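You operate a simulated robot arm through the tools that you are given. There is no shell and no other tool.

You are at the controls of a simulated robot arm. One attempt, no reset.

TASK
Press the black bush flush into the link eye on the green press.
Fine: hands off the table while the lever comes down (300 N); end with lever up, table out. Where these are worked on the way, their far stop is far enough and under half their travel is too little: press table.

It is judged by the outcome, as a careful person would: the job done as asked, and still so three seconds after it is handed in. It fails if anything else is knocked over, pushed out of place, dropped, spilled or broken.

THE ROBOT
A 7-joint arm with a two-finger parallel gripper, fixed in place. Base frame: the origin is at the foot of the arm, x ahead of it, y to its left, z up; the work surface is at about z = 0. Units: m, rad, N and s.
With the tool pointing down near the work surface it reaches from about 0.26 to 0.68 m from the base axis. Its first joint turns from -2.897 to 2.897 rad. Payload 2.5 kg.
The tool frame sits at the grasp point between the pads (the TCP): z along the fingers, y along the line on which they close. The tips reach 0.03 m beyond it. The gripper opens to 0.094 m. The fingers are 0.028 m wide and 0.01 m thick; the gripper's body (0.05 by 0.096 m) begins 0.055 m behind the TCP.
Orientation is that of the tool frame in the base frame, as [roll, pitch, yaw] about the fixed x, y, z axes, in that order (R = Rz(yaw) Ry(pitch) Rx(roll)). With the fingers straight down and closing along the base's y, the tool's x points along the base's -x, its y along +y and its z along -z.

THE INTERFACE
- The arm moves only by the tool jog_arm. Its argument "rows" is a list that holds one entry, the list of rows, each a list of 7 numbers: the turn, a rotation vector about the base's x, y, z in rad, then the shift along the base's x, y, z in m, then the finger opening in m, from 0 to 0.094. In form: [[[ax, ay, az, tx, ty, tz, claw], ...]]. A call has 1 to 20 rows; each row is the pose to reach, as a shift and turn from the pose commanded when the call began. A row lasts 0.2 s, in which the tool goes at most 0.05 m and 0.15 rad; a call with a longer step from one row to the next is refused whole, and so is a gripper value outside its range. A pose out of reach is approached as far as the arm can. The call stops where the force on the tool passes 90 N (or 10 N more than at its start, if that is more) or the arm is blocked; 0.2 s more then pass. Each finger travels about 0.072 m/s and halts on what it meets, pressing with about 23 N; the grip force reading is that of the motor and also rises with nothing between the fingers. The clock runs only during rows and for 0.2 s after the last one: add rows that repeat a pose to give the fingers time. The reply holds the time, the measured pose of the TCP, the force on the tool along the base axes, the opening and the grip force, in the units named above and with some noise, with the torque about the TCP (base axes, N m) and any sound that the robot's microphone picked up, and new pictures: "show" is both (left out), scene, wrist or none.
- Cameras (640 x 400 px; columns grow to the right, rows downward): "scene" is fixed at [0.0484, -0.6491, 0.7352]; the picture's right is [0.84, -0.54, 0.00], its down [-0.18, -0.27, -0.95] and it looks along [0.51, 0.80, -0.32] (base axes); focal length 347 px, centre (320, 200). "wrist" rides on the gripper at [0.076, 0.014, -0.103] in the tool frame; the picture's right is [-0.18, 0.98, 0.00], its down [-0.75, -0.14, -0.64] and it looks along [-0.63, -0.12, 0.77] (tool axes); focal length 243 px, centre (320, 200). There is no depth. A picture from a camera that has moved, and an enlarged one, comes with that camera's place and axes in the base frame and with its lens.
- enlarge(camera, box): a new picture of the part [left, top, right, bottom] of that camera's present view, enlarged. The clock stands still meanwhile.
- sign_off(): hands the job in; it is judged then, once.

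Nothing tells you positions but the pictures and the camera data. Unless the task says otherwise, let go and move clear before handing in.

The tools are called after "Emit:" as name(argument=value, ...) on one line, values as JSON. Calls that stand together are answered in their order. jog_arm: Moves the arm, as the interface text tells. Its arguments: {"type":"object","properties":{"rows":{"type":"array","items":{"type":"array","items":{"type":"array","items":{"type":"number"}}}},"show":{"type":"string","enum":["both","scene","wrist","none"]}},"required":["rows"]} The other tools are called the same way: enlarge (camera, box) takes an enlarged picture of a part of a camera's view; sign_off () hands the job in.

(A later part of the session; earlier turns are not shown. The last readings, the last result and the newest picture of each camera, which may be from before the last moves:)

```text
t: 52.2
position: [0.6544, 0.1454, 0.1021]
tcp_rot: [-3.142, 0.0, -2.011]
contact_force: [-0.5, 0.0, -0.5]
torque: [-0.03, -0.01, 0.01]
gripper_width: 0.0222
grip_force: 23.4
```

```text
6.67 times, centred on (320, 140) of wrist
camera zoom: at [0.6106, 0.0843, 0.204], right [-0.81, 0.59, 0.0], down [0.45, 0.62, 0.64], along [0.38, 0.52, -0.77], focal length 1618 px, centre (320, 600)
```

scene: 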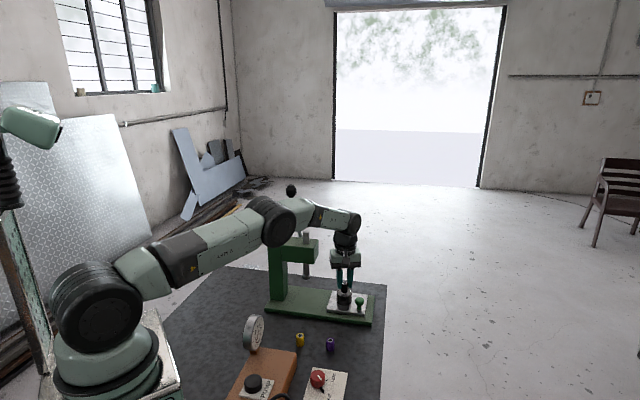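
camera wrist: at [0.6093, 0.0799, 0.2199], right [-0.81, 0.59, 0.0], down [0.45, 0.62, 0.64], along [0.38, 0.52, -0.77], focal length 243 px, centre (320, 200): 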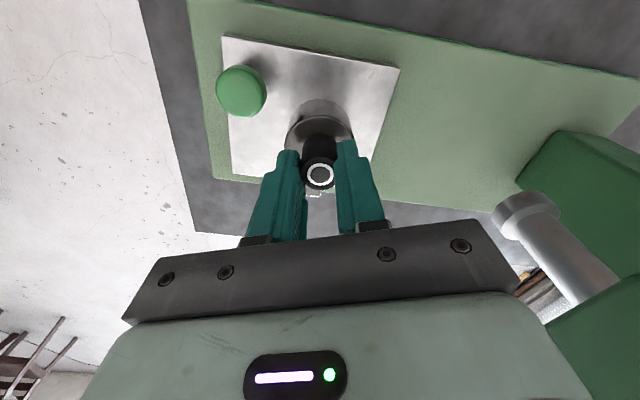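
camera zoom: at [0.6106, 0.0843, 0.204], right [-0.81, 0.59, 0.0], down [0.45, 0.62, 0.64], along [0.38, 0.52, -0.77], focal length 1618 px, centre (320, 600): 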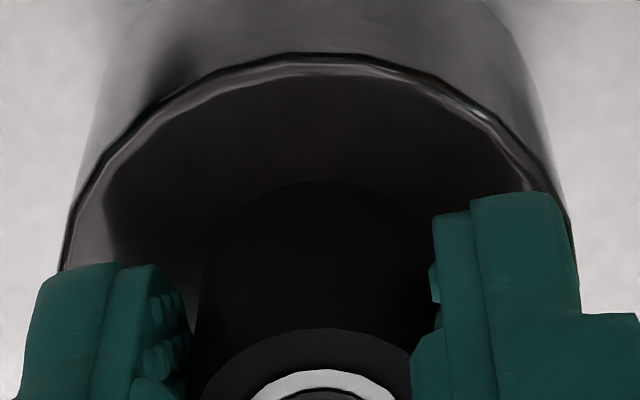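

The bush is sinking through the top, so the eye's bore is real even though it looks closed. I'll continue until it resists.

Emit:
jog_arm(rows=[[[0, 0, 0, 0, 0, -0.001, 0.015], [0, 0, 0, 0, 0, -0.002, 0.015], [0, 0, 0, 0, 0, -0.002, 0.015]]], show="none")

Emit:
jog_arm(rows=[[[0, 0, 0, 0, 0, -0.001, 0.015], [0, 0, 0, 0, 0, -0.002, 0.015], [0, 0, 0, 0, 0, -0.002, 0.015]]], show="none")

Emit:
enlarge(camera="scene", box=[336, 280, 360, 296])

```text
t: 53.0
position: [0.6535, 0.1471, 0.1005]
tcp_rot: [3.141, 0.0, -2.011]
contact_force: [-0.3, 0.4, -0.7]
torque: [-0.03, -0.03, -0.03]
gripper_width: 0.0223
grip_force: 23.5
```

```text
t: 53.8
position: [0.6537, 0.1473, 0.0979]
tcp_rot: [3.141, 0.0, -2.013]
contact_force: [-0.6, -0.5, -0.7]
torque: [-0.03, -0.01, 0.01]
gripper_width: 0.0225
grip_force: 23.4
```

```text
16.00 times, centred on (348, 288) of scene
camera zoom: at [0.0484, -0.6491, 0.7352], right [0.84, -0.54, 0.0], down [-0.18, -0.27, -0.95], along [0.51, 0.8, -0.32], focal length 5552 px, centre (-128, -1208)
```

zoom: 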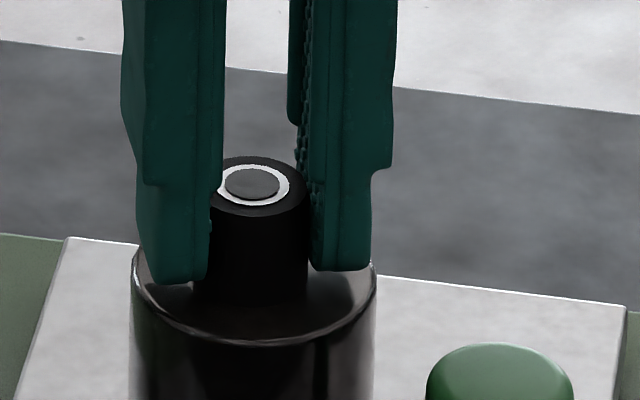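

Emit:
jog_arm(rows=[[[0, 0, 0, 0, 0, -0.001, 0.015], [0, 0, 0, 0, 0, -0.001, 0.022], [0, 0, 0, 0, 0, -0.001, 0.03], [0, 0, 0, 0, 0, -0.001, 0.04], [0, 0, 0, 0, 0, -0.001, 0.04]]], show="none")

Emit:
enlarge(camera="scene", box=[336, 280, 360, 296])

Emit:
enlarge(camera="wrist", box=[256, 100, 384, 200])

```text
t: 55.0
position: [0.6549, 0.1465, 0.0963]
tcp_rot: [-3.141, -0.001, -2.013]
contact_force: [-1.0, 0.3, 0.1]
torque: [0.0, 0.0, 0.01]
gripper_width: 0.0402
grip_force: 0.0
```

```text
16.00 times, centred on (348, 288) of scene
camera zoom: at [0.0484, -0.6491, 0.7352], right [0.84, -0.54, 0.0], down [-0.18, -0.27, -0.95], along [0.51, 0.8, -0.32], focal length 5552 px, centre (-128, -1208)
```

zoom: 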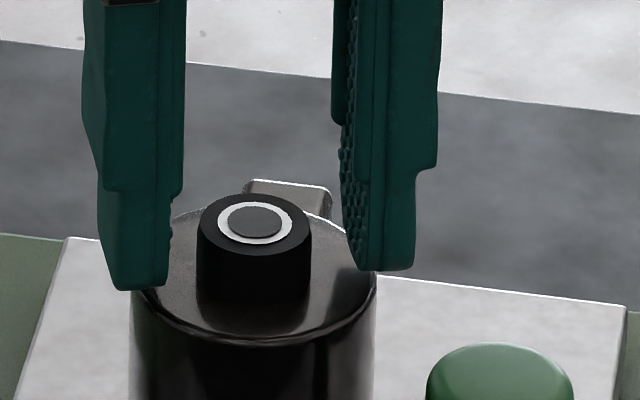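

```text
4.00 times, centred on (320, 150) of wrist
camera zoom: at [0.6111, 0.0846, 0.199], right [-0.81, 0.59, 0.0], down [0.45, 0.62, 0.64], along [0.38, 0.52, -0.77], focal length 970 px, centre (320, 400)
```

zoom: 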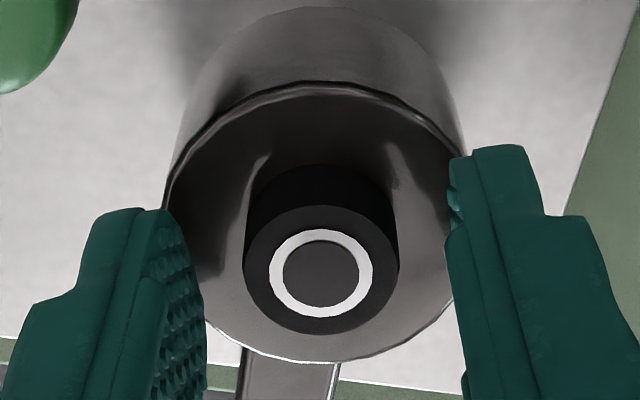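

The bush is seated upright in the bore with about 13 mm standing proud, ready to press. I'll rise clear and measure the knob and the press head for the table move.

Emit:
jog_arm(rows=[[[0, 0, 0, 0, 0, 0.005, 0.045], [0, 0, 0, 0, 0, 0.03, 0.045], [0, 0, 0, 0, 0, 0.06, 0.06], [0, 0, 0, -0.01, -0.02, 0.1, 0.094], [0, 0, 0, -0.02, -0.04, 0.12, 0.094], [0, 0, 0, -0.02, -0.04, 0.12, 0.094]]], show="both")

Emit:
enlarge(camera="wrist", box=[240, 60, 400, 190])

Emit:
enlarge(camera="scene", box=[250, 220, 346, 320])

```text
t: 56.4
position: [0.6358, 0.1096, 0.2153]
tcp_rot: [3.141, 0.0, -2.012]
contact_force: [1.3, -0.7, -0.2]
torque: [0.01, -0.01, 0.03]
gripper_width: 0.0938
grip_force: 0.0
camera wrist: at [0.5918, 0.0469, 0.318], right [-0.81, 0.59, 0.0], down [0.45, 0.62, 0.64], along [0.38, 0.52, -0.77], focal length 243 px, centre (320, 200)
```

scene: 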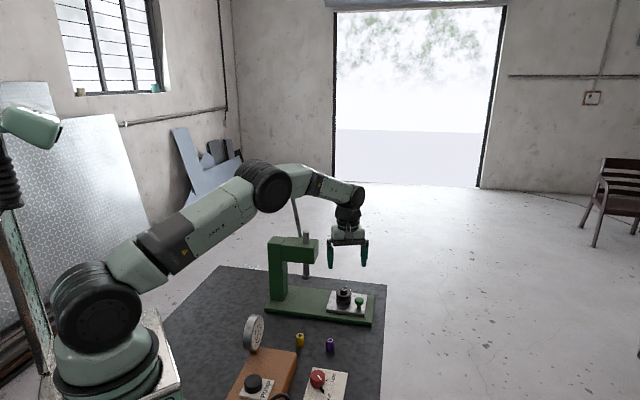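
wrist: 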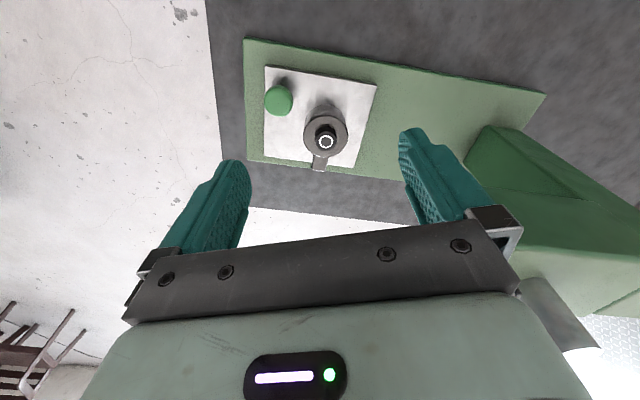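

```text
3.08 times, centred on (320, 125) of wrist
camera zoom: at [0.5918, 0.0469, 0.318], right [-0.81, 0.59, 0.0], down [0.45, 0.62, 0.64], along [0.38, 0.52, -0.77], focal length 746 px, centre (320, 431)
```

zoom: 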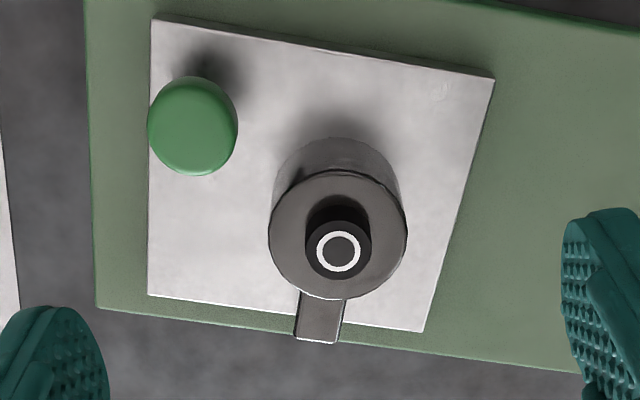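

```text
4.00 times, centred on (298, 270) of scene
camera zoom: at [0.0484, -0.6491, 0.7352], right [0.84, -0.54, 0.0], down [-0.18, -0.27, -0.95], along [0.51, 0.8, -0.32], focal length 1388 px, centre (408, -80)
```

zoom: 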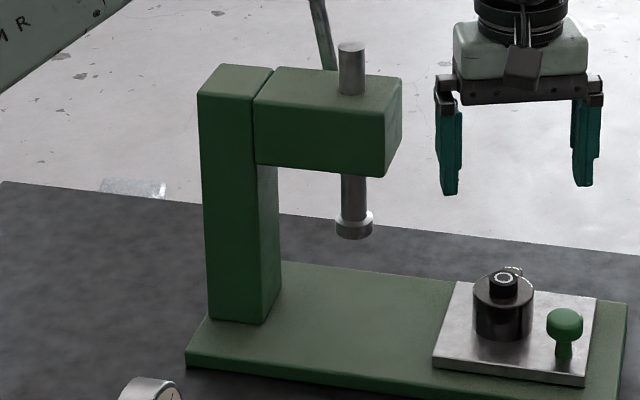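

The eye centre is near (0.656, 0.146) and the knob near (0.672, 0.086), and the slide direction is about 45° (table goes in toward −x, +y). I'll approach the knob with the tool tilted from the robot's side, closing along the slide direction, so the gripper stays clear of the press head.

Emit:
jog_arm(rows=[[[0, 0, -0.113, -0.001, -0.02, 0, 0.06], [0, 0, -0.226, -0.002, -0.04, 0, 0.04], [0, 0, -0.339, -0.0037, -0.061, -0.005, 0.04], [0, 0, -0.339, -0.0037, -0.061, -0.005, 0.04]]], show="none")

Emit:
jog_arm(rows=[[[0.1066, -0.1055, 0, 0, 0, -0.015, 0.04], [0.2132, -0.211, 0, 0, 0, -0.03, 0.04], [0.3198, -0.3165, 0, 0, 0, -0.05, 0.04], [0.4264, -0.422, 0, 0, 0, -0.065, 0.04], [0.4264, -0.422, 0, 0, 0, -0.065, 0.04]]], show="both")

Emit:
enlarge(camera="wrist", box=[240, 90, 400, 220])

Emit:
enlarge(camera="scene", box=[325, 270, 389, 320])

```text
t: 57.4
position: [0.631, 0.0477, 0.211]
tcp_rot: [3.141, 0.001, -2.353]
contact_force: [-0.1, -0.1, 0.0]
torque: [0.02, -0.02, 0.0]
gripper_width: 0.0399
grip_force: 0.1
```

```text
t: 58.6
position: [0.6314, 0.0451, 0.1456]
tcp_rot: [-3.14, 0.602, -2.35]
contact_force: [0.6, -0.3, -0.4]
torque: [0.04, 0.0, 0.02]
gripper_width: 0.0398
grip_force: 0.1
camera wrist: at [0.5383, -0.03, 0.1866], right [-0.59, 0.8, 0.1], down [0.28, 0.08, 0.96], along [0.76, 0.59, -0.28], focal length 243 px, centre (320, 200)
```

scene: 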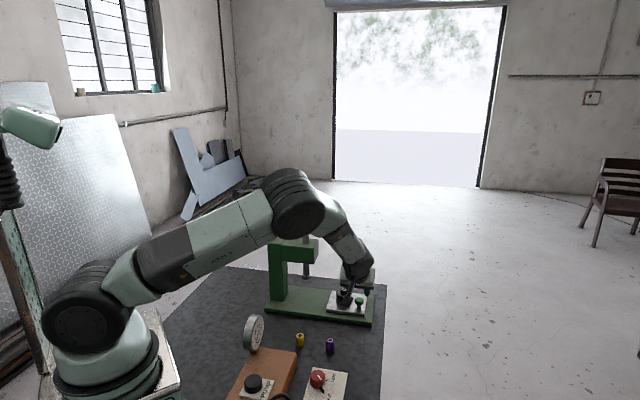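
wrist: 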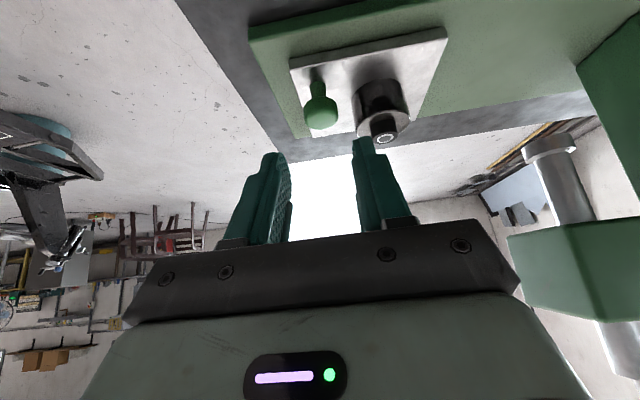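

```text
3.08 times, centred on (320, 155) of wrist
camera zoom: at [0.5383, -0.03, 0.1866], right [-0.59, 0.8, 0.1], down [0.28, 0.08, 0.96], along [0.76, 0.59, -0.28], focal length 746 px, centre (320, 338)
```

zoom: 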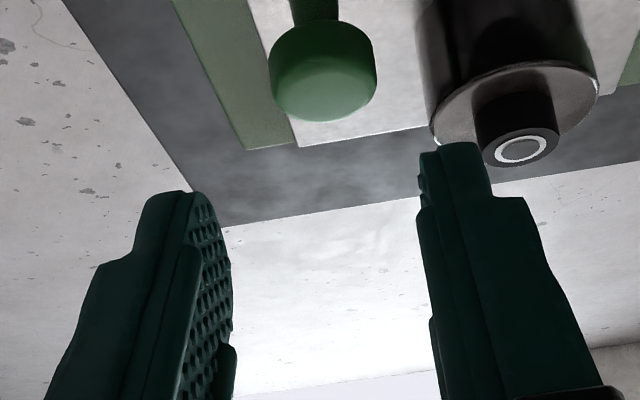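

```text
8.00 times, centred on (357, 295) of scene
camera zoom: at [0.0484, -0.6491, 0.7352], right [0.84, -0.54, 0.0], down [-0.18, -0.27, -0.95], along [0.51, 0.8, -0.32], focal length 2776 px, centre (24, -560)
```

zoom: 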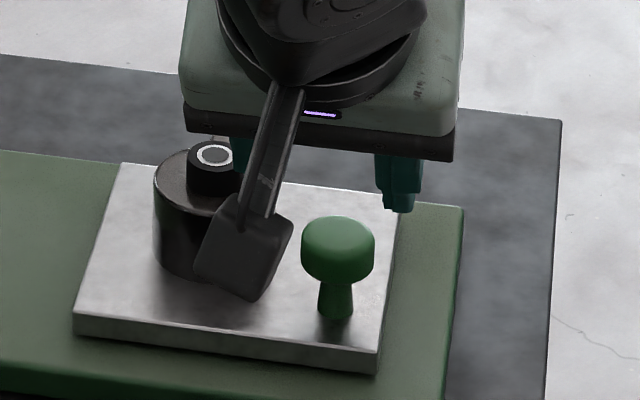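

Emit:
jog_arm(rows=[[[0, 0, 0, 0.007, 0.0075, -0.0145, 0.04], [0, 0, 0, 0.014, 0.015, -0.029, 0.04], [0, 0, 0, 0.021, 0.0225, -0.0425, 0.04], [0, 0, 0, 0.021, 0.0225, -0.0425, 0.04]]], show="wrist")

Emit:
enlarge(camera="wrist", box=[240, 90, 400, 220])

Emit:
enlarge(camera="scene", box=[325, 270, 389, 320])

```text
t: 59.6
position: [0.6522, 0.068, 0.1048]
tcp_rot: [-3.141, 0.601, -2.35]
contact_force: [0.2, -0.1, 0.8]
torque: [0.0, -0.03, 0.01]
gripper_width: 0.0402
grip_force: 0.1
camera wrist: at [0.5578, -0.0072, 0.145], right [-0.59, 0.8, 0.1], down [0.28, 0.09, 0.96], along [0.76, 0.59, -0.28], focal length 243 px, centre (320, 200)
```

wrist: 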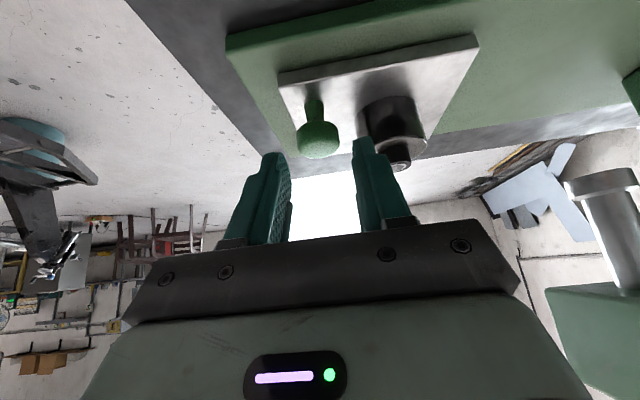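

```text
3.08 times, centred on (320, 155) of wrist
camera zoom: at [0.5578, -0.0072, 0.145], right [-0.59, 0.8, 0.1], down [0.28, 0.09, 0.96], along [0.76, 0.59, -0.28], focal length 746 px, centre (320, 338)
```

zoom: 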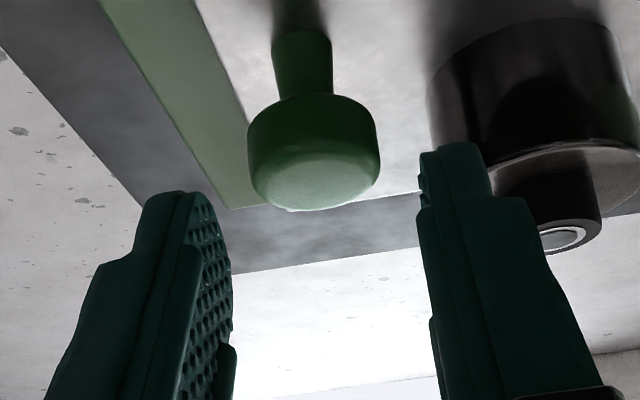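

```text
8.00 times, centred on (357, 295) of scene
camera zoom: at [0.0484, -0.6491, 0.7352], right [0.84, -0.54, 0.0], down [-0.18, -0.27, -0.95], along [0.51, 0.8, -0.32], focal length 2776 px, centre (24, -560)
```

zoom: 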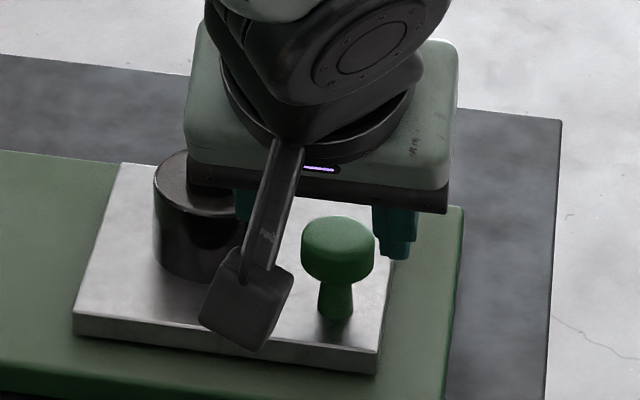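

Emit:
jog_arm(rows=[[[0, 0, 0, 0.005, 0.004, -0.009, 0.04], [0, 0, 0, 0.0095, 0.0083, -0.018, 0.04], [0, 0, 0, 0.0139, 0.0124, -0.0271, 0.04], [0, 0, 0, 0.0139, 0.0124, -0.0271, 0.04]]], show="wrist")

Emit:
enlarge(camera="wrist", box=[240, 110, 400, 240])

Emit:
enlarge(camera="scene", box=[325, 270, 389, 320])

```text
t: 60.6
position: [0.6657, 0.0818, 0.0776]
tcp_rot: [3.14, 0.599, -2.351]
contact_force: [-0.6, 0.2, 0.1]
torque: [0.01, -0.01, 0.03]
gripper_width: 0.0398
grip_force: 0.1
camera wrist: at [0.572, 0.0058, 0.1186], right [-0.59, 0.8, 0.1], down [0.28, 0.09, 0.96], along [0.75, 0.59, -0.28], focal length 243 px, centre (320, 200)
```

wrist: 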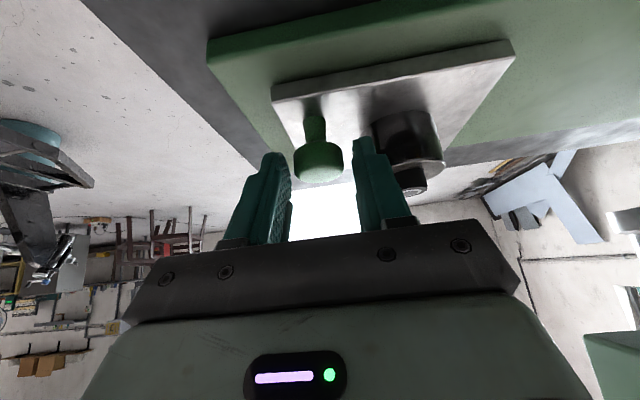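

```text
3.08 times, centred on (320, 175) of wrist
camera zoom: at [0.572, 0.0058, 0.1186], right [-0.59, 0.8, 0.1], down [0.28, 0.09, 0.96], along [0.75, 0.59, -0.28], focal length 746 px, centre (320, 277)
```

zoom: 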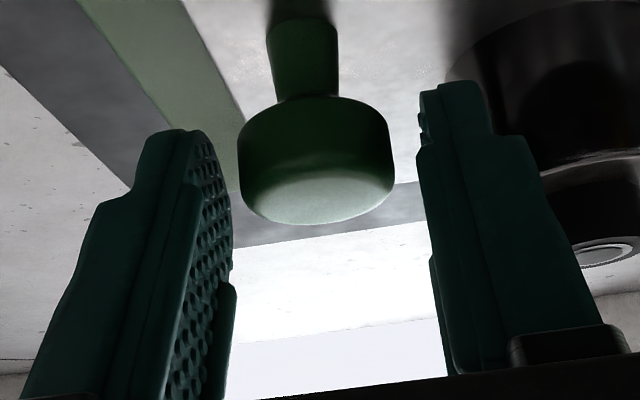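

```text
8.00 times, centred on (357, 295) of scene
camera zoom: at [0.0484, -0.6491, 0.7352], right [0.84, -0.54, 0.0], down [-0.18, -0.27, -0.95], along [0.51, 0.8, -0.32], focal length 2776 px, centre (24, -560)
```

zoom: 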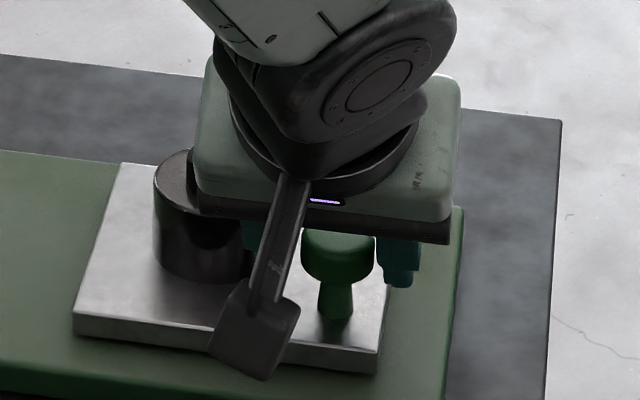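

Emit:
jog_arm(rows=[[[0, 0, 0, 0, 0, 0, 0.03], [0, 0, 0, 0, 0, 0, 0.022], [0, 0, 0, 0, 0, 0, 0.022], [0, 0, 0, 0, 0, 0, 0.022]]], show="wrist")

Emit:
enlarge(camera="wrist", box=[240, 110, 400, 240])

```text
t: 61.6
position: [0.6658, 0.0808, 0.0772]
tcp_rot: [3.142, 0.6, -2.351]
contact_force: [1.6, -0.8, -1.3]
torque: [0.24, -0.35, -0.02]
gripper_width: 0.0301
grip_force: 45.5
camera wrist: at [0.572, 0.0057, 0.1186], right [-0.59, 0.8, 0.1], down [0.28, 0.09, 0.96], along [0.76, 0.59, -0.28], focal length 243 px, centre (320, 200)
```

wrist: 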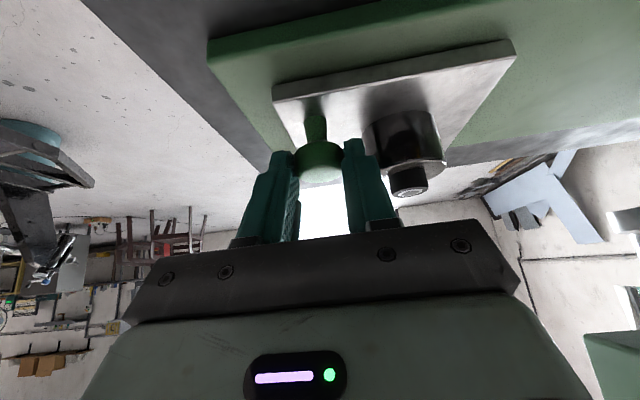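

```text
3.08 times, centred on (320, 175) of wrist
camera zoom: at [0.572, 0.0057, 0.1186], right [-0.59, 0.8, 0.1], down [0.28, 0.09, 0.96], along [0.76, 0.59, -0.28], focal length 746 px, centre (320, 277)
```

zoom: 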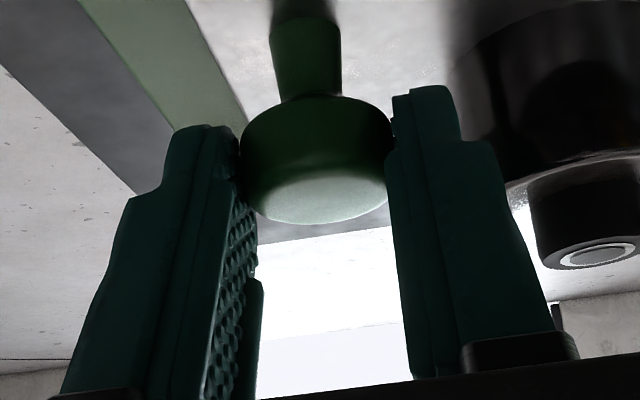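

The knob is gripped. I'll slide the table in along the slide direction, starting with a short test and watching the forces.

Emit:
jog_arm(rows=[[[0, 0, 0, -0.0071, 0.007, 0, 0.022], [0, 0, 0, -0.0142, 0.0141, 0, 0.022], [0, 0, 0, -0.0213, 0.0211, 0, 0.022], [0, 0, 0, -0.0284, 0.0281, 0, 0.022], [0, 0, 0, -0.0284, 0.0281, 0, 0.022]]], show="both")

```text
t: 62.8
position: [0.6371, 0.1091, 0.0767]
tcp_rot: [3.139, 0.599, -2.351]
contact_force: [-6.5, -4.6, 4.7]
torque: [-0.12, 0.12, -0.14]
gripper_width: 0.0297
grip_force: 45.0
camera wrist: at [0.5438, 0.0339, 0.1188], right [-0.59, 0.8, 0.1], down [0.28, 0.09, 0.95], along [0.75, 0.59, -0.28], focal length 243 px, centre (320, 200)
```

scene: 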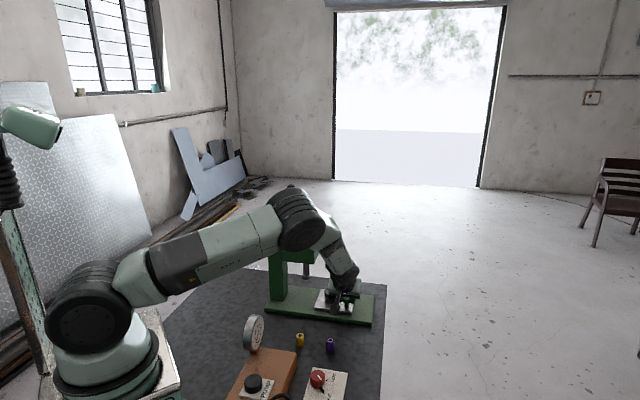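
wrist: 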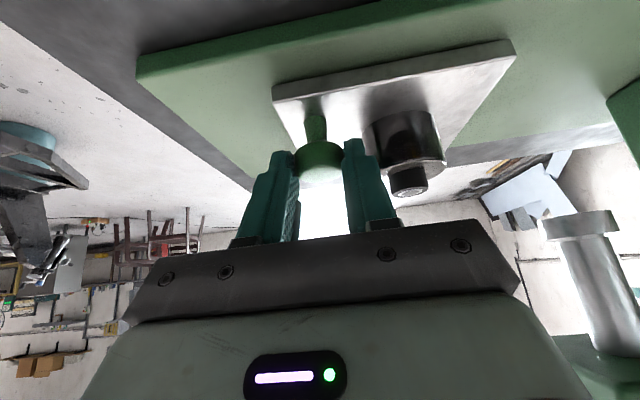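

The table slides easily. The track angle is nearer −43.6°, so I'll correct for that and continue.

Emit:
jog_arm(rows=[[[0, 0, 0, -0.0078, 0.0064, 0, 0.022], [0, 0, 0, -0.0151, 0.0133, 0, 0.022], [0, 0, 0, -0.0223, 0.0202, 0, 0.022], [0, 0, 0, -0.0295, 0.0271, 0, 0.022], [0, 0, 0, -0.0368, 0.034, 0, 0.022], [0, 0, 0, -0.0368, 0.034, 0, 0.022]]], show="both")

Emit:
enlarge(camera="scene", box=[250, 220, 378, 320])

```text
t: 64.2
position: [0.6015, 0.1458, 0.0784]
tcp_rot: [-3.141, 0.603, -2.349]
contact_force: [17.1, 18.3, -12.9]
torque: [0.55, -0.1, 0.01]
gripper_width: 0.0295
grip_force: 44.6
camera wrist: at [0.5074, 0.0693, 0.1187], right [-0.59, 0.8, 0.1], down [0.28, 0.08, 0.96], along [0.75, 0.6, -0.27], focal length 243 px, centre (320, 200)
```

scene: 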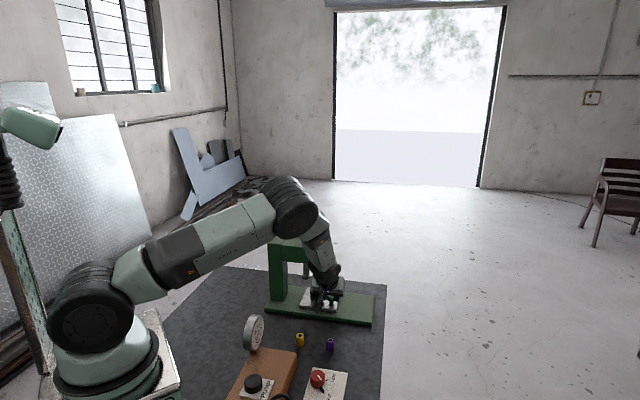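
wrist: 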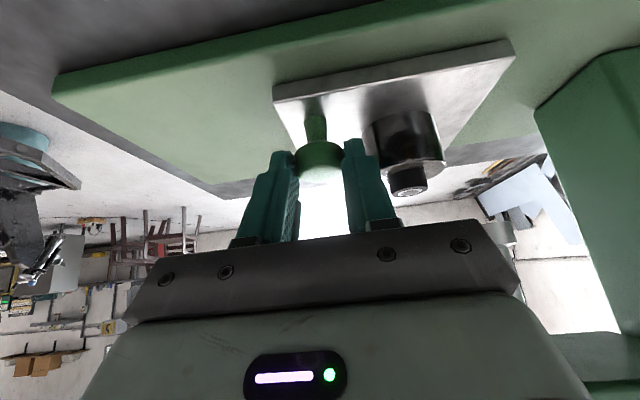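

```text
4.00 times, centred on (314, 270) of scene
camera zoom: at [0.0484, -0.6491, 0.7352], right [0.84, -0.54, 0.0], down [-0.18, -0.27, -0.95], along [0.51, 0.8, -0.32], focal length 1388 px, centre (344, -80)
```

zoom: 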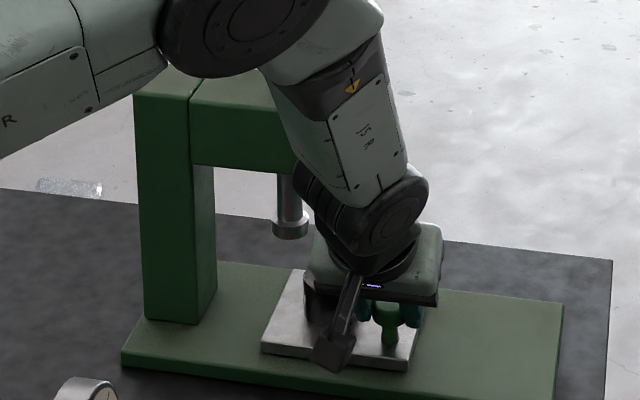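

Emit:
jog_arm(rows=[[[0, 0, 0, 0.0007, 0.0007, 0, 0.022], [0, 0, 0, -0.0029, 0.0042, 0, 0.022], [0, 0, 0, -0.0065, 0.0077, 0, 0.022], [0, 0, 0, -0.01, 0.0112, 0, 0.022], [0, 0, 0, -0.0136, 0.0147, 0, 0.022], [0, 0, 0, -0.0136, 0.0147, 0, 0.022]]], show="both")

Emit:
enlarge(camera="scene", box=[250, 220, 378, 320])

```text
t: 65.6
position: [0.5878, 0.1587, 0.0781]
tcp_rot: [-3.139, 0.602, -2.349]
contact_force: [11.6, 10.0, 1.6]
torque: [0.8, -0.48, -0.05]
gripper_width: 0.0293
grip_force: 44.9
camera wrist: at [0.4936, 0.082, 0.1191], right [-0.59, 0.8, 0.1], down [0.28, 0.09, 0.96], along [0.76, 0.59, -0.27], focal length 243 px, centre (320, 200)
```

scene: 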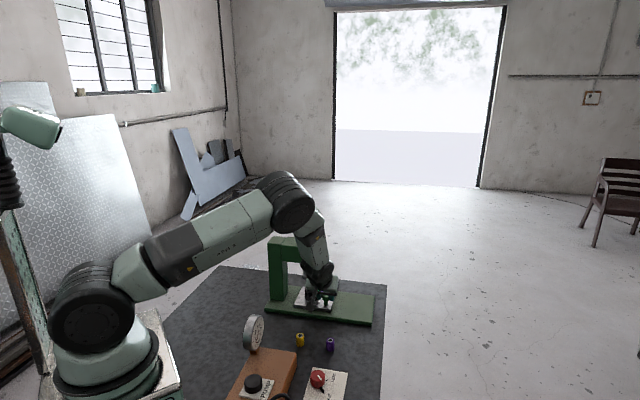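
wrist: 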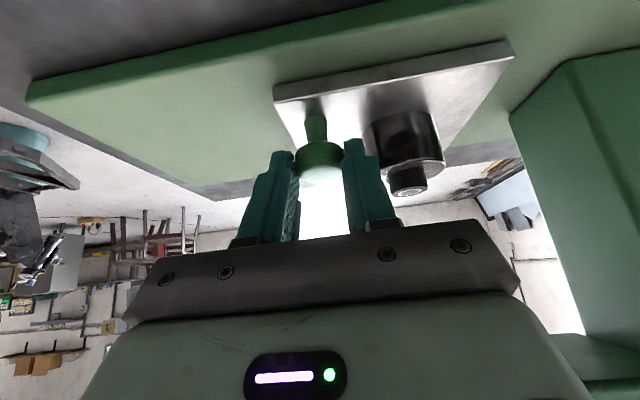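

```text
4.00 times, centred on (314, 270) of scene
camera zoom: at [0.0484, -0.6491, 0.7352], right [0.84, -0.54, 0.0], down [-0.18, -0.27, -0.95], along [0.51, 0.8, -0.32], focal length 1388 px, centre (344, -80)
```

zoom: 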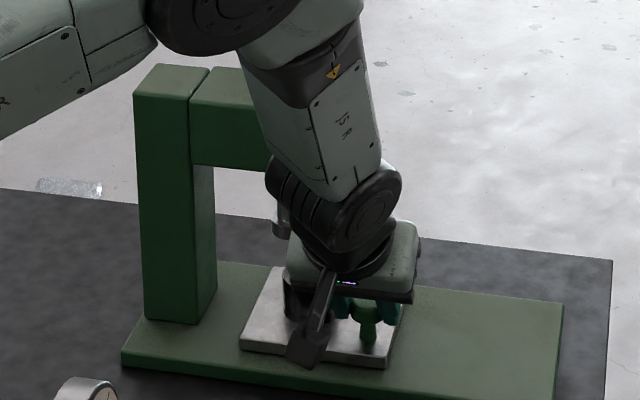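

Emit:
jog_arm(rows=[[[0, 0, 0, 0.0004, 0.0004, 0, 0.022], [0, 0, 0, -0.0025, 0.0032, 0, 0.022], [0, 0, 0, -0.0053, 0.006, 0, 0.022], [0, 0, 0, -0.0082, 0.0088, 0, 0.022], [0, 0, 0, -0.0082, 0.0088, 0, 0.022]]], show="none")

Emit:
enlarge(camera="scene", box=[250, 220, 378, 320])

Emit:
enlarge(camera="wrist", box=[320, 80, 640, 280])

```text
t: 66.8
position: [0.5786, 0.1662, 0.0779]
tcp_rot: [-3.139, 0.599, -2.352]
contact_force: [-5.5, -7.4, 26.4]
torque: [0.34, 0.12, 0.02]
gripper_width: 0.0296
grip_force: 45.1
```

```text
4.00 times, centred on (314, 270) of scene
camera zoom: at [0.0484, -0.6491, 0.7352], right [0.84, -0.54, 0.0], down [-0.18, -0.27, -0.95], along [0.51, 0.8, -0.32], focal length 1388 px, centre (344, -80)
```

zoom: 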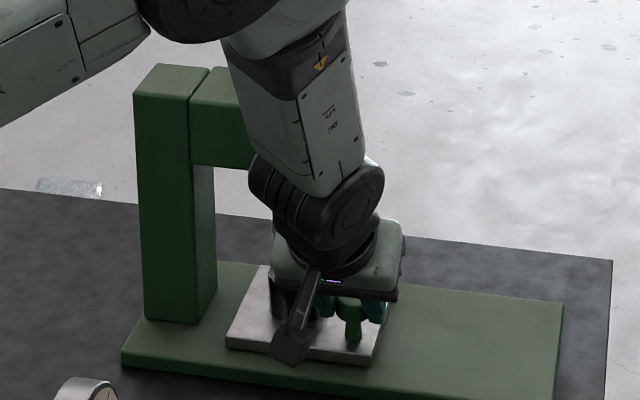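

```text
2.00 times, centred on (480, 180) of wrist
camera zoom: at [0.485, 0.0908, 0.1187], right [-0.59, 0.8, 0.1], down [0.28, 0.09, 0.96], along [0.76, 0.59, -0.28], focal length 485 px, centre (0, 240)
```

zoom: 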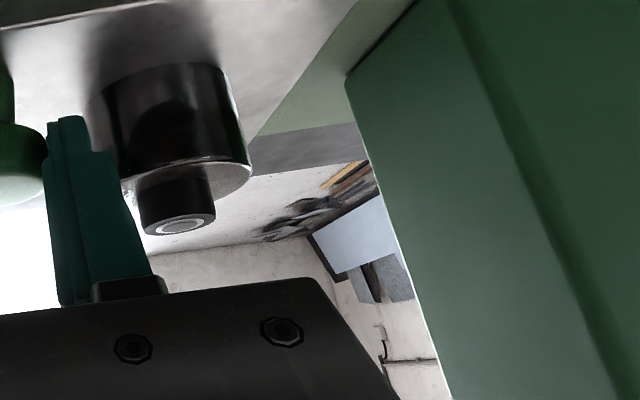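

Emit:
jog_arm(rows=[[[0, 0, 0, -0.0003, -0.0003, 0.0015, 0.022], [0, 0, 0, -0.0003, -0.0003, 0.0015, 0.022]]], show="none")

Emit:
jog_arm(rows=[[[0, 0, 0, -0.0029, 0.0028, 0, 0.022], [0, 0, 0, -0.0057, 0.0056, 0, 0.022], [0, 0, 0, -0.0057, 0.0056, 0, 0.022]]], show="none")

```text
t: 67.4
position: [0.5762, 0.1678, 0.078]
tcp_rot: [-3.141, 0.6, -2.349]
contact_force: [14.4, 12.9, -10.0]
torque: [0.5, -1.13, 0.03]
gripper_width: 0.0295
grip_force: 44.8
```

```text
t: 68.2
position: [0.5729, 0.1694, 0.0774]
tcp_rot: [-3.141, 0.599, -2.352]
contact_force: [26.5, 6.0, -14.9]
torque: [0.36, -0.08, -0.22]
gripper_width: 0.0298
grip_force: 44.9
```

Emit:
jog_arm(rows=[[[0, 0, 0, 0.0006, 0.0006, 0.0005, 0.022], [0, 0, 0, -0.0008, 0.002, 0.0005, 0.022], [0, 0, 0, -0.0022, 0.0034, 0.0005, 0.022], [0, 0, 0, -0.0022, 0.0034, 0.0005, 0.022]]], show="none")

Emit:
enlarge(camera="scene", box=[250, 220, 378, 320])

```text
t: 69.2
position: [0.5733, 0.1707, 0.0796]
tcp_rot: [-3.134, 0.598, -2.354]
contact_force: [36.6, -19.4, -21.5]
torque: [0.15, -0.59, -0.58]
gripper_width: 0.0297
grip_force: 45.4
```

```text
4.00 times, centred on (314, 270) of scene
camera zoom: at [0.0484, -0.6491, 0.7352], right [0.84, -0.54, 0.0], down [-0.18, -0.27, -0.95], along [0.51, 0.8, -0.32], focal length 1388 px, centre (344, -80)
```

zoom: 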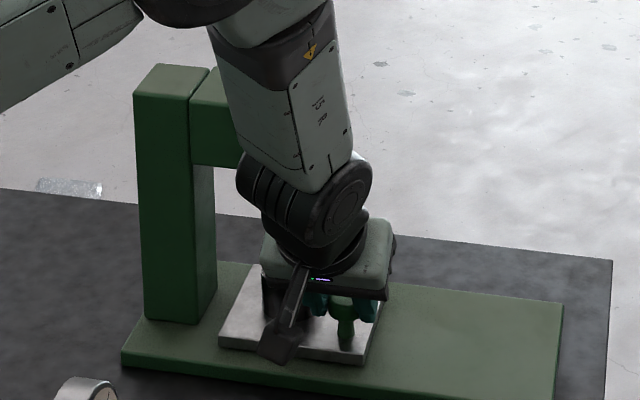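

The push force along the slide rose to about 40 N with no more movement, so the table is at its far stop. I'll relax the load, open, and retreat along the tool axis.

Emit:
jog_arm(rows=[[[0, 0, 0, 0.0014, -0.0007, -0.001, 0.022], [0, 0, 0, 0.0014, -0.0007, -0.001, 0.022], [0, 0, 0, 0.0014, -0.0007, -0.001, 0.035], [0, 0, 0, 0.0014, -0.0007, -0.001, 0.042], [0, 0, 0, 0.0014, -0.0007, -0.001, 0.042]]], show="wrist")

Emit:
enlarge(camera="wrist", box=[240, 110, 400, 240])

```text
t: 70.4
position: [0.5695, 0.1731, 0.0782]
tcp_rot: [3.141, 0.596, -2.35]
contact_force: [-13.1, -28.6, 16.3]
torque: [0.13, 0.25, 0.65]
gripper_width: 0.0396
grip_force: 0.1
camera wrist: at [0.477, 0.098, 0.1192], right [-0.59, 0.8, 0.1], down [0.29, 0.09, 0.95], along [0.75, 0.6, -0.28], focal length 243 px, centre (320, 200)
```

wrist: 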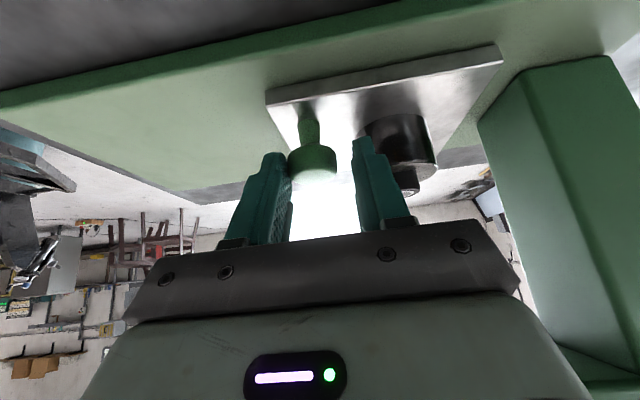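

```text
3.08 times, centred on (320, 175) of wrist
camera zoom: at [0.477, 0.098, 0.1192], right [-0.59, 0.8, 0.1], down [0.29, 0.09, 0.95], along [0.75, 0.6, -0.28], focal length 746 px, centre (320, 277)
```

zoom: 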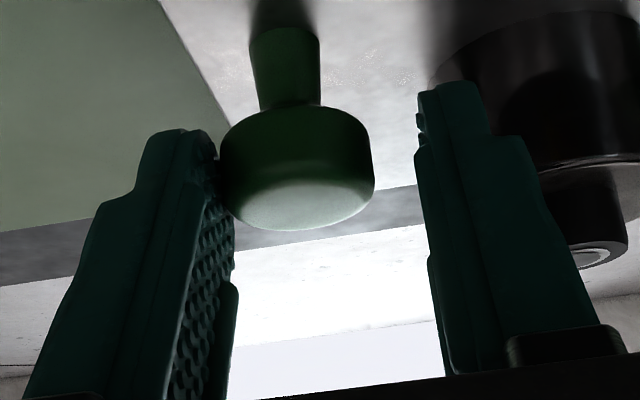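

The gripper sprang a few millimetres further after opening, and the right finger seems to touch the eye. I'll shift back outward a little to centre on the knob, then retreat.

Emit:
jog_arm(rows=[[[0, 0, 0, 0.001, -0.0023, 0, 0.042], [0, 0, 0, 0.0019, -0.0046, 0, 0.042], [0, 0, 0, 0.0019, -0.0046, 0, 0.042]]], show="none")

Emit:
enlarge(camera="wrist", box=[240, 110, 400, 240])

```text
t: 71.2
position: [0.5734, 0.1706, 0.0775]
tcp_rot: [3.14, 0.6, -2.351]
contact_force: [-6.5, -6.3, -4.6]
torque: [-0.33, 0.13, 0.31]
gripper_width: 0.0425
grip_force: 0.5
```

```text
3.08 times, centred on (320, 175) of wrist
camera zoom: at [0.4799, 0.0955, 0.1189], right [-0.59, 0.8, 0.11], down [0.28, 0.08, 0.96], along [0.75, 0.6, -0.28], focal length 746 px, centre (320, 277)
```

zoom: 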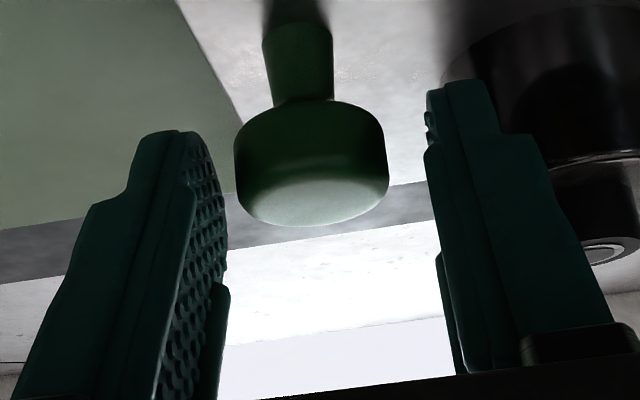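

Emit:
jog_arm(rows=[[[0, 0, 0, -0.0033, -0.0047, 0.0083, 0.04], [0, 0, 0, -0.0072, -0.0087, 0.0165, 0.04], [0, 0, 0, -0.0072, -0.0087, 0.0165, 0.04]]], show="none")

Emit:
enlarge(camera="wrist", box=[240, 110, 400, 240])

```text
t: 72.0
position: [0.567, 0.1617, 0.0961]
tcp_rot: [-3.141, 0.6, -2.351]
contact_force: [0.0, -0.7, -0.7]
torque: [-0.01, 0.02, 0.03]
gripper_width: 0.0402
grip_force: 0.1
```

```text
3.08 times, centred on (320, 175) of wrist
camera zoom: at [0.4728, 0.0859, 0.1368], right [-0.59, 0.8, 0.1], down [0.28, 0.08, 0.96], along [0.76, 0.59, -0.28], focal length 746 px, centre (320, 277)
```

zoom: 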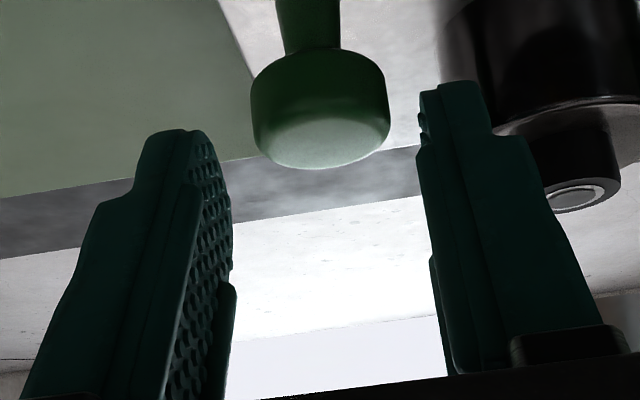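

The gripper is free now. I'll retreat further along the tool axis and check the table, ram alignment and lever.

Emit:
jog_arm(rows=[[[0, 0, 0, -0.0119, -0.012, 0.0248, 0.04], [0, 0, 0, -0.0238, -0.0241, 0.0495, 0.04], [0, 0, 0, -0.0357, -0.0361, 0.0743, 0.04], [0, 0, 0, -0.055, -0.07, 0.1, 0.04], [0, 0, 0, -0.075, -0.11, 0.12, 0.04], [0, 0, 0, -0.075, -0.11, 0.12, 0.04]]], show="both")

Emit:
enlarge(camera="scene", box=[250, 170, 378, 320])

Emit:
enlarge(camera="scene", box=[290, 260, 354, 310])

```text
t: 73.4
position: [0.4919, 0.0522, 0.2166]
tcp_rot: [3.141, 0.598, -2.351]
contact_force: [-0.3, 0.1, 0.0]
torque: [0.01, 0.0, 0.01]
gripper_width: 0.04
grip_force: 0.1
camera wrist: at [0.3974, -0.0239, 0.257], right [-0.59, 0.8, 0.1], down [0.28, 0.09, 0.96], along [0.75, 0.59, -0.28], focal length 243 px, centre (320, 200)
```

scene: 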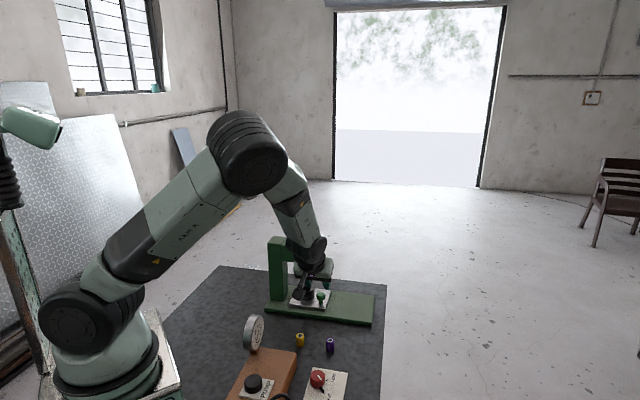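
wrist: 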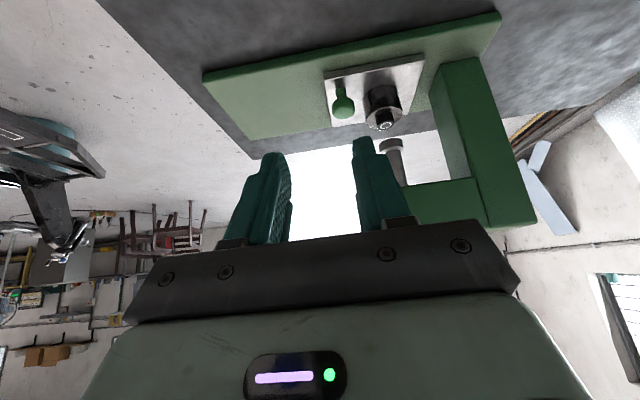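

```text
2.67 times, centred on (314, 245) of scene
camera zoom: at [0.0484, -0.6491, 0.7352], right [0.84, -0.54, 0.0], down [-0.18, -0.27, -0.95], along [0.51, 0.8, -0.32], focal length 925 px, centre (336, 80)
```

zoom: 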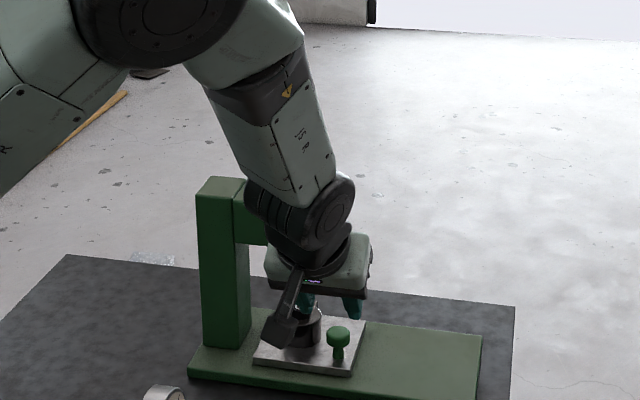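

```text
8.00 times, centred on (322, 285) of scene
camera zoom: at [0.0484, -0.6491, 0.7352], right [0.84, -0.54, 0.0], down [-0.18, -0.27, -0.95], along [0.51, 0.8, -0.32], focal length 2776 px, centre (304, -480)
```

zoom: 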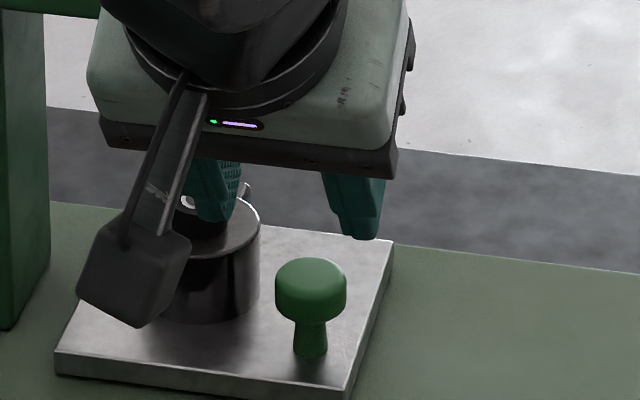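

The table is in, under the ram. Next is the lever on the far side of the head, its ball near (0.552, 0.317, 0.40). I'll raise the arm and bring the tool toward horizontal so I can look at the lever and later push it with closed fingers as a bar.

Emit:
jog_arm(rows=[[[0, 0, 0, -0.005, 0.0, 0.04, 0.03], [0.1066, -0.1055, 0, -0.01, 0.0, 0.08, 0.02], [0.2132, -0.211, 0, -0.015, 0.0, 0.12, 0.01], [0.3198, -0.3165, 0, -0.02, 0.0, 0.155, 0.0], [0.4264, -0.422, 0, -0.02, 0.0, 0.185, 0.0], [0.533, -0.5275, 0, -0.02, 0.0, 0.205, 0.0], [0.6397, -0.6331, 0, -0.02, 0.0, 0.215, 0.0], [0.6397, -0.6331, 0, -0.02, 0.0, 0.215, 0.0]]], show="both")

Emit:
enlarge(camera="scene", box=[250, 220, 378, 320])

```text
t: 75.2
position: [0.4733, 0.0506, 0.4291]
tcp_rot: [-3.134, 1.501, -2.343]
contact_force: [-0.1, 0.0, 0.5]
torque: [0.01, 0.0, -0.04]
gripper_width: 0.0
grip_force: 22.7
camera wrist: at [0.3891, -0.0151, 0.3597], right [-0.69, 0.7, 0.18], down [-0.31, -0.52, 0.8], along [0.65, 0.49, 0.58], focal length 243 px, centre (320, 200)
```

scene: 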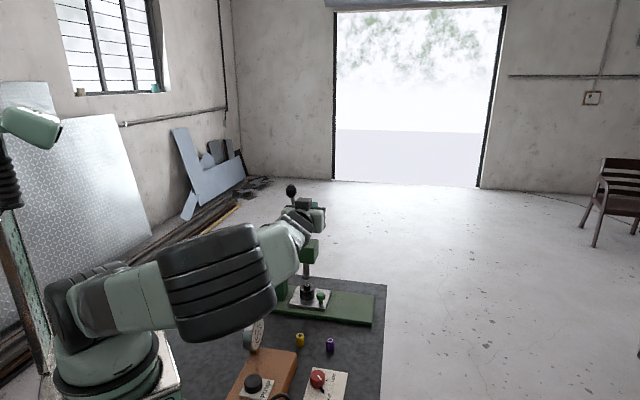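
wrist: 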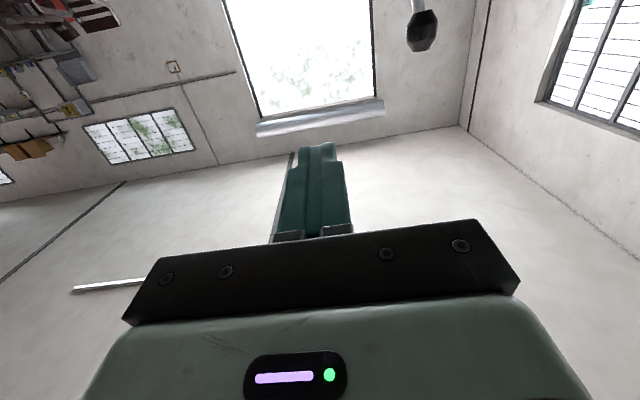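

```text
4.00 times, centred on (314, 270) of scene
camera zoom: at [0.0484, -0.6491, 0.7352], right [0.84, -0.54, 0.0], down [-0.18, -0.27, -0.95], along [0.51, 0.8, -0.32], focal length 1388 px, centre (344, -80)
```

zoom: 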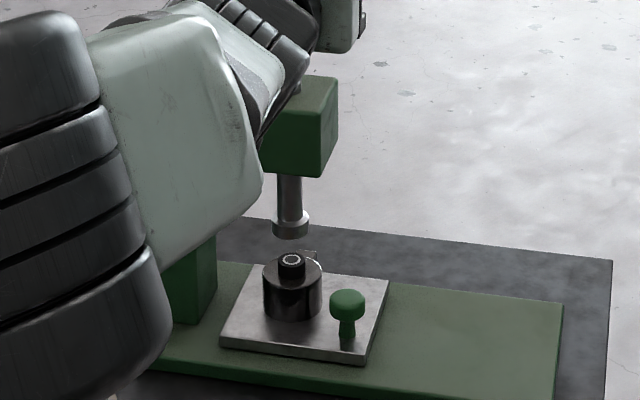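

The ram foot sits right above the bush in the scene view. Next I'll roll the tool and move to a staging point near the lever, short of its plane.

Emit:
jog_arm(rows=[[[-0.1044, -0.1072, 0.0105, -0.0012, 0.0195, -0.0027, 0.0], [-0.2088, -0.2144, 0.0209, -0.0023, 0.039, -0.0055, 0.0], [-0.3132, -0.3216, 0.0314, -0.0035, 0.0585, -0.0082, 0.0], [-0.4176, -0.4288, 0.0418, -0.0047, 0.078, -0.0109, 0.0], [-0.522, -0.536, 0.0523, -0.0058, 0.0975, -0.0136, 0.0], [-0.6264, -0.6432, 0.0627, -0.007, 0.1171, -0.0164, 0.0], [-0.7308, -0.7504, 0.0732, -0.0081, 0.1366, -0.0191, 0.0], [-0.8352, -0.8576, 0.0836, -0.0093, 0.1561, -0.0218, 0.0], [-0.9396, -0.9648, 0.0941, -0.0105, 0.1756, -0.0245, 0.0], [-1.044, -1.072, 0.1045, -0.0116, 0.1951, -0.0273, 0.0], [-1.1484, -1.1793, 0.115, -0.0128, 0.2146, -0.03, 0.0], [-1.1484, -1.1793, 0.115, -0.0128, 0.2146, -0.03, 0.0]]], show="both")

Emit:
enlarge(camera="scene", box=[220, 170, 380, 270])

```text
t: 77.8
position: [0.4587, 0.267, 0.4003]
tcp_rot: [-1.633, -0.08, -0.768]
contact_force: [-0.5, 0.1, 0.5]
torque: [0.03, 0.03, 0.0]
gripper_width: 0.0
grip_force: 23.5
camera wrist: at [0.444, 0.1396, 0.3974], right [-0.12, 0.03, -0.99], down [-0.99, 0.08, 0.12], along [0.08, 1.0, 0.02], focal length 243 px, centre (320, 200)
```

scene: 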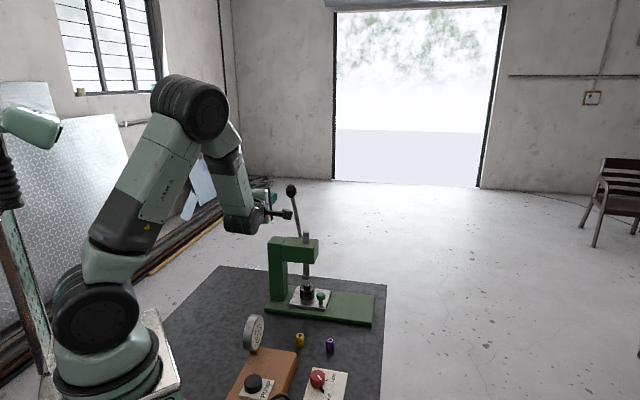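
wrist: 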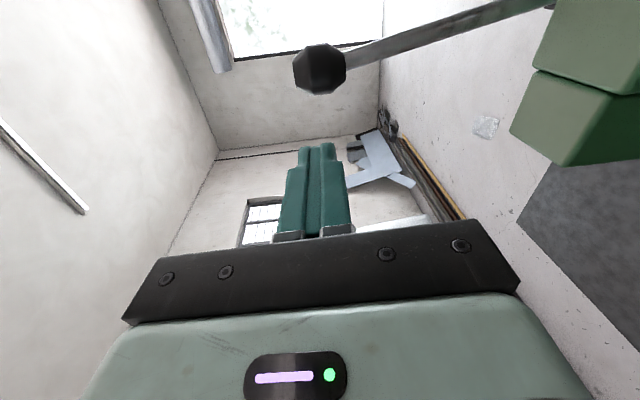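

```text
4.00 times, centred on (300, 220) of scene
camera zoom: at [0.0484, -0.6491, 0.7352], right [0.84, -0.54, 0.0], down [-0.18, -0.27, -0.95], along [0.51, 0.8, -0.32], focal length 1388 px, centre (400, 120)
```

zoom: 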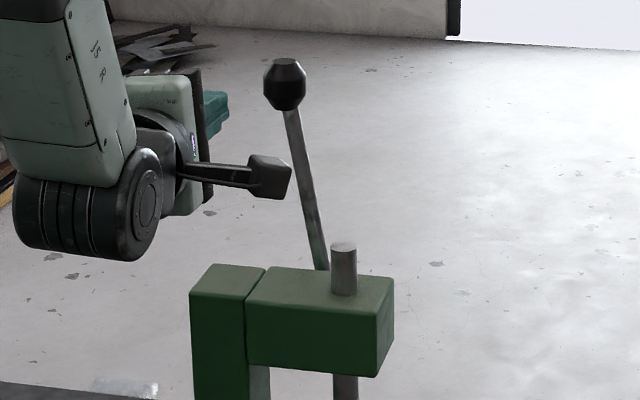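

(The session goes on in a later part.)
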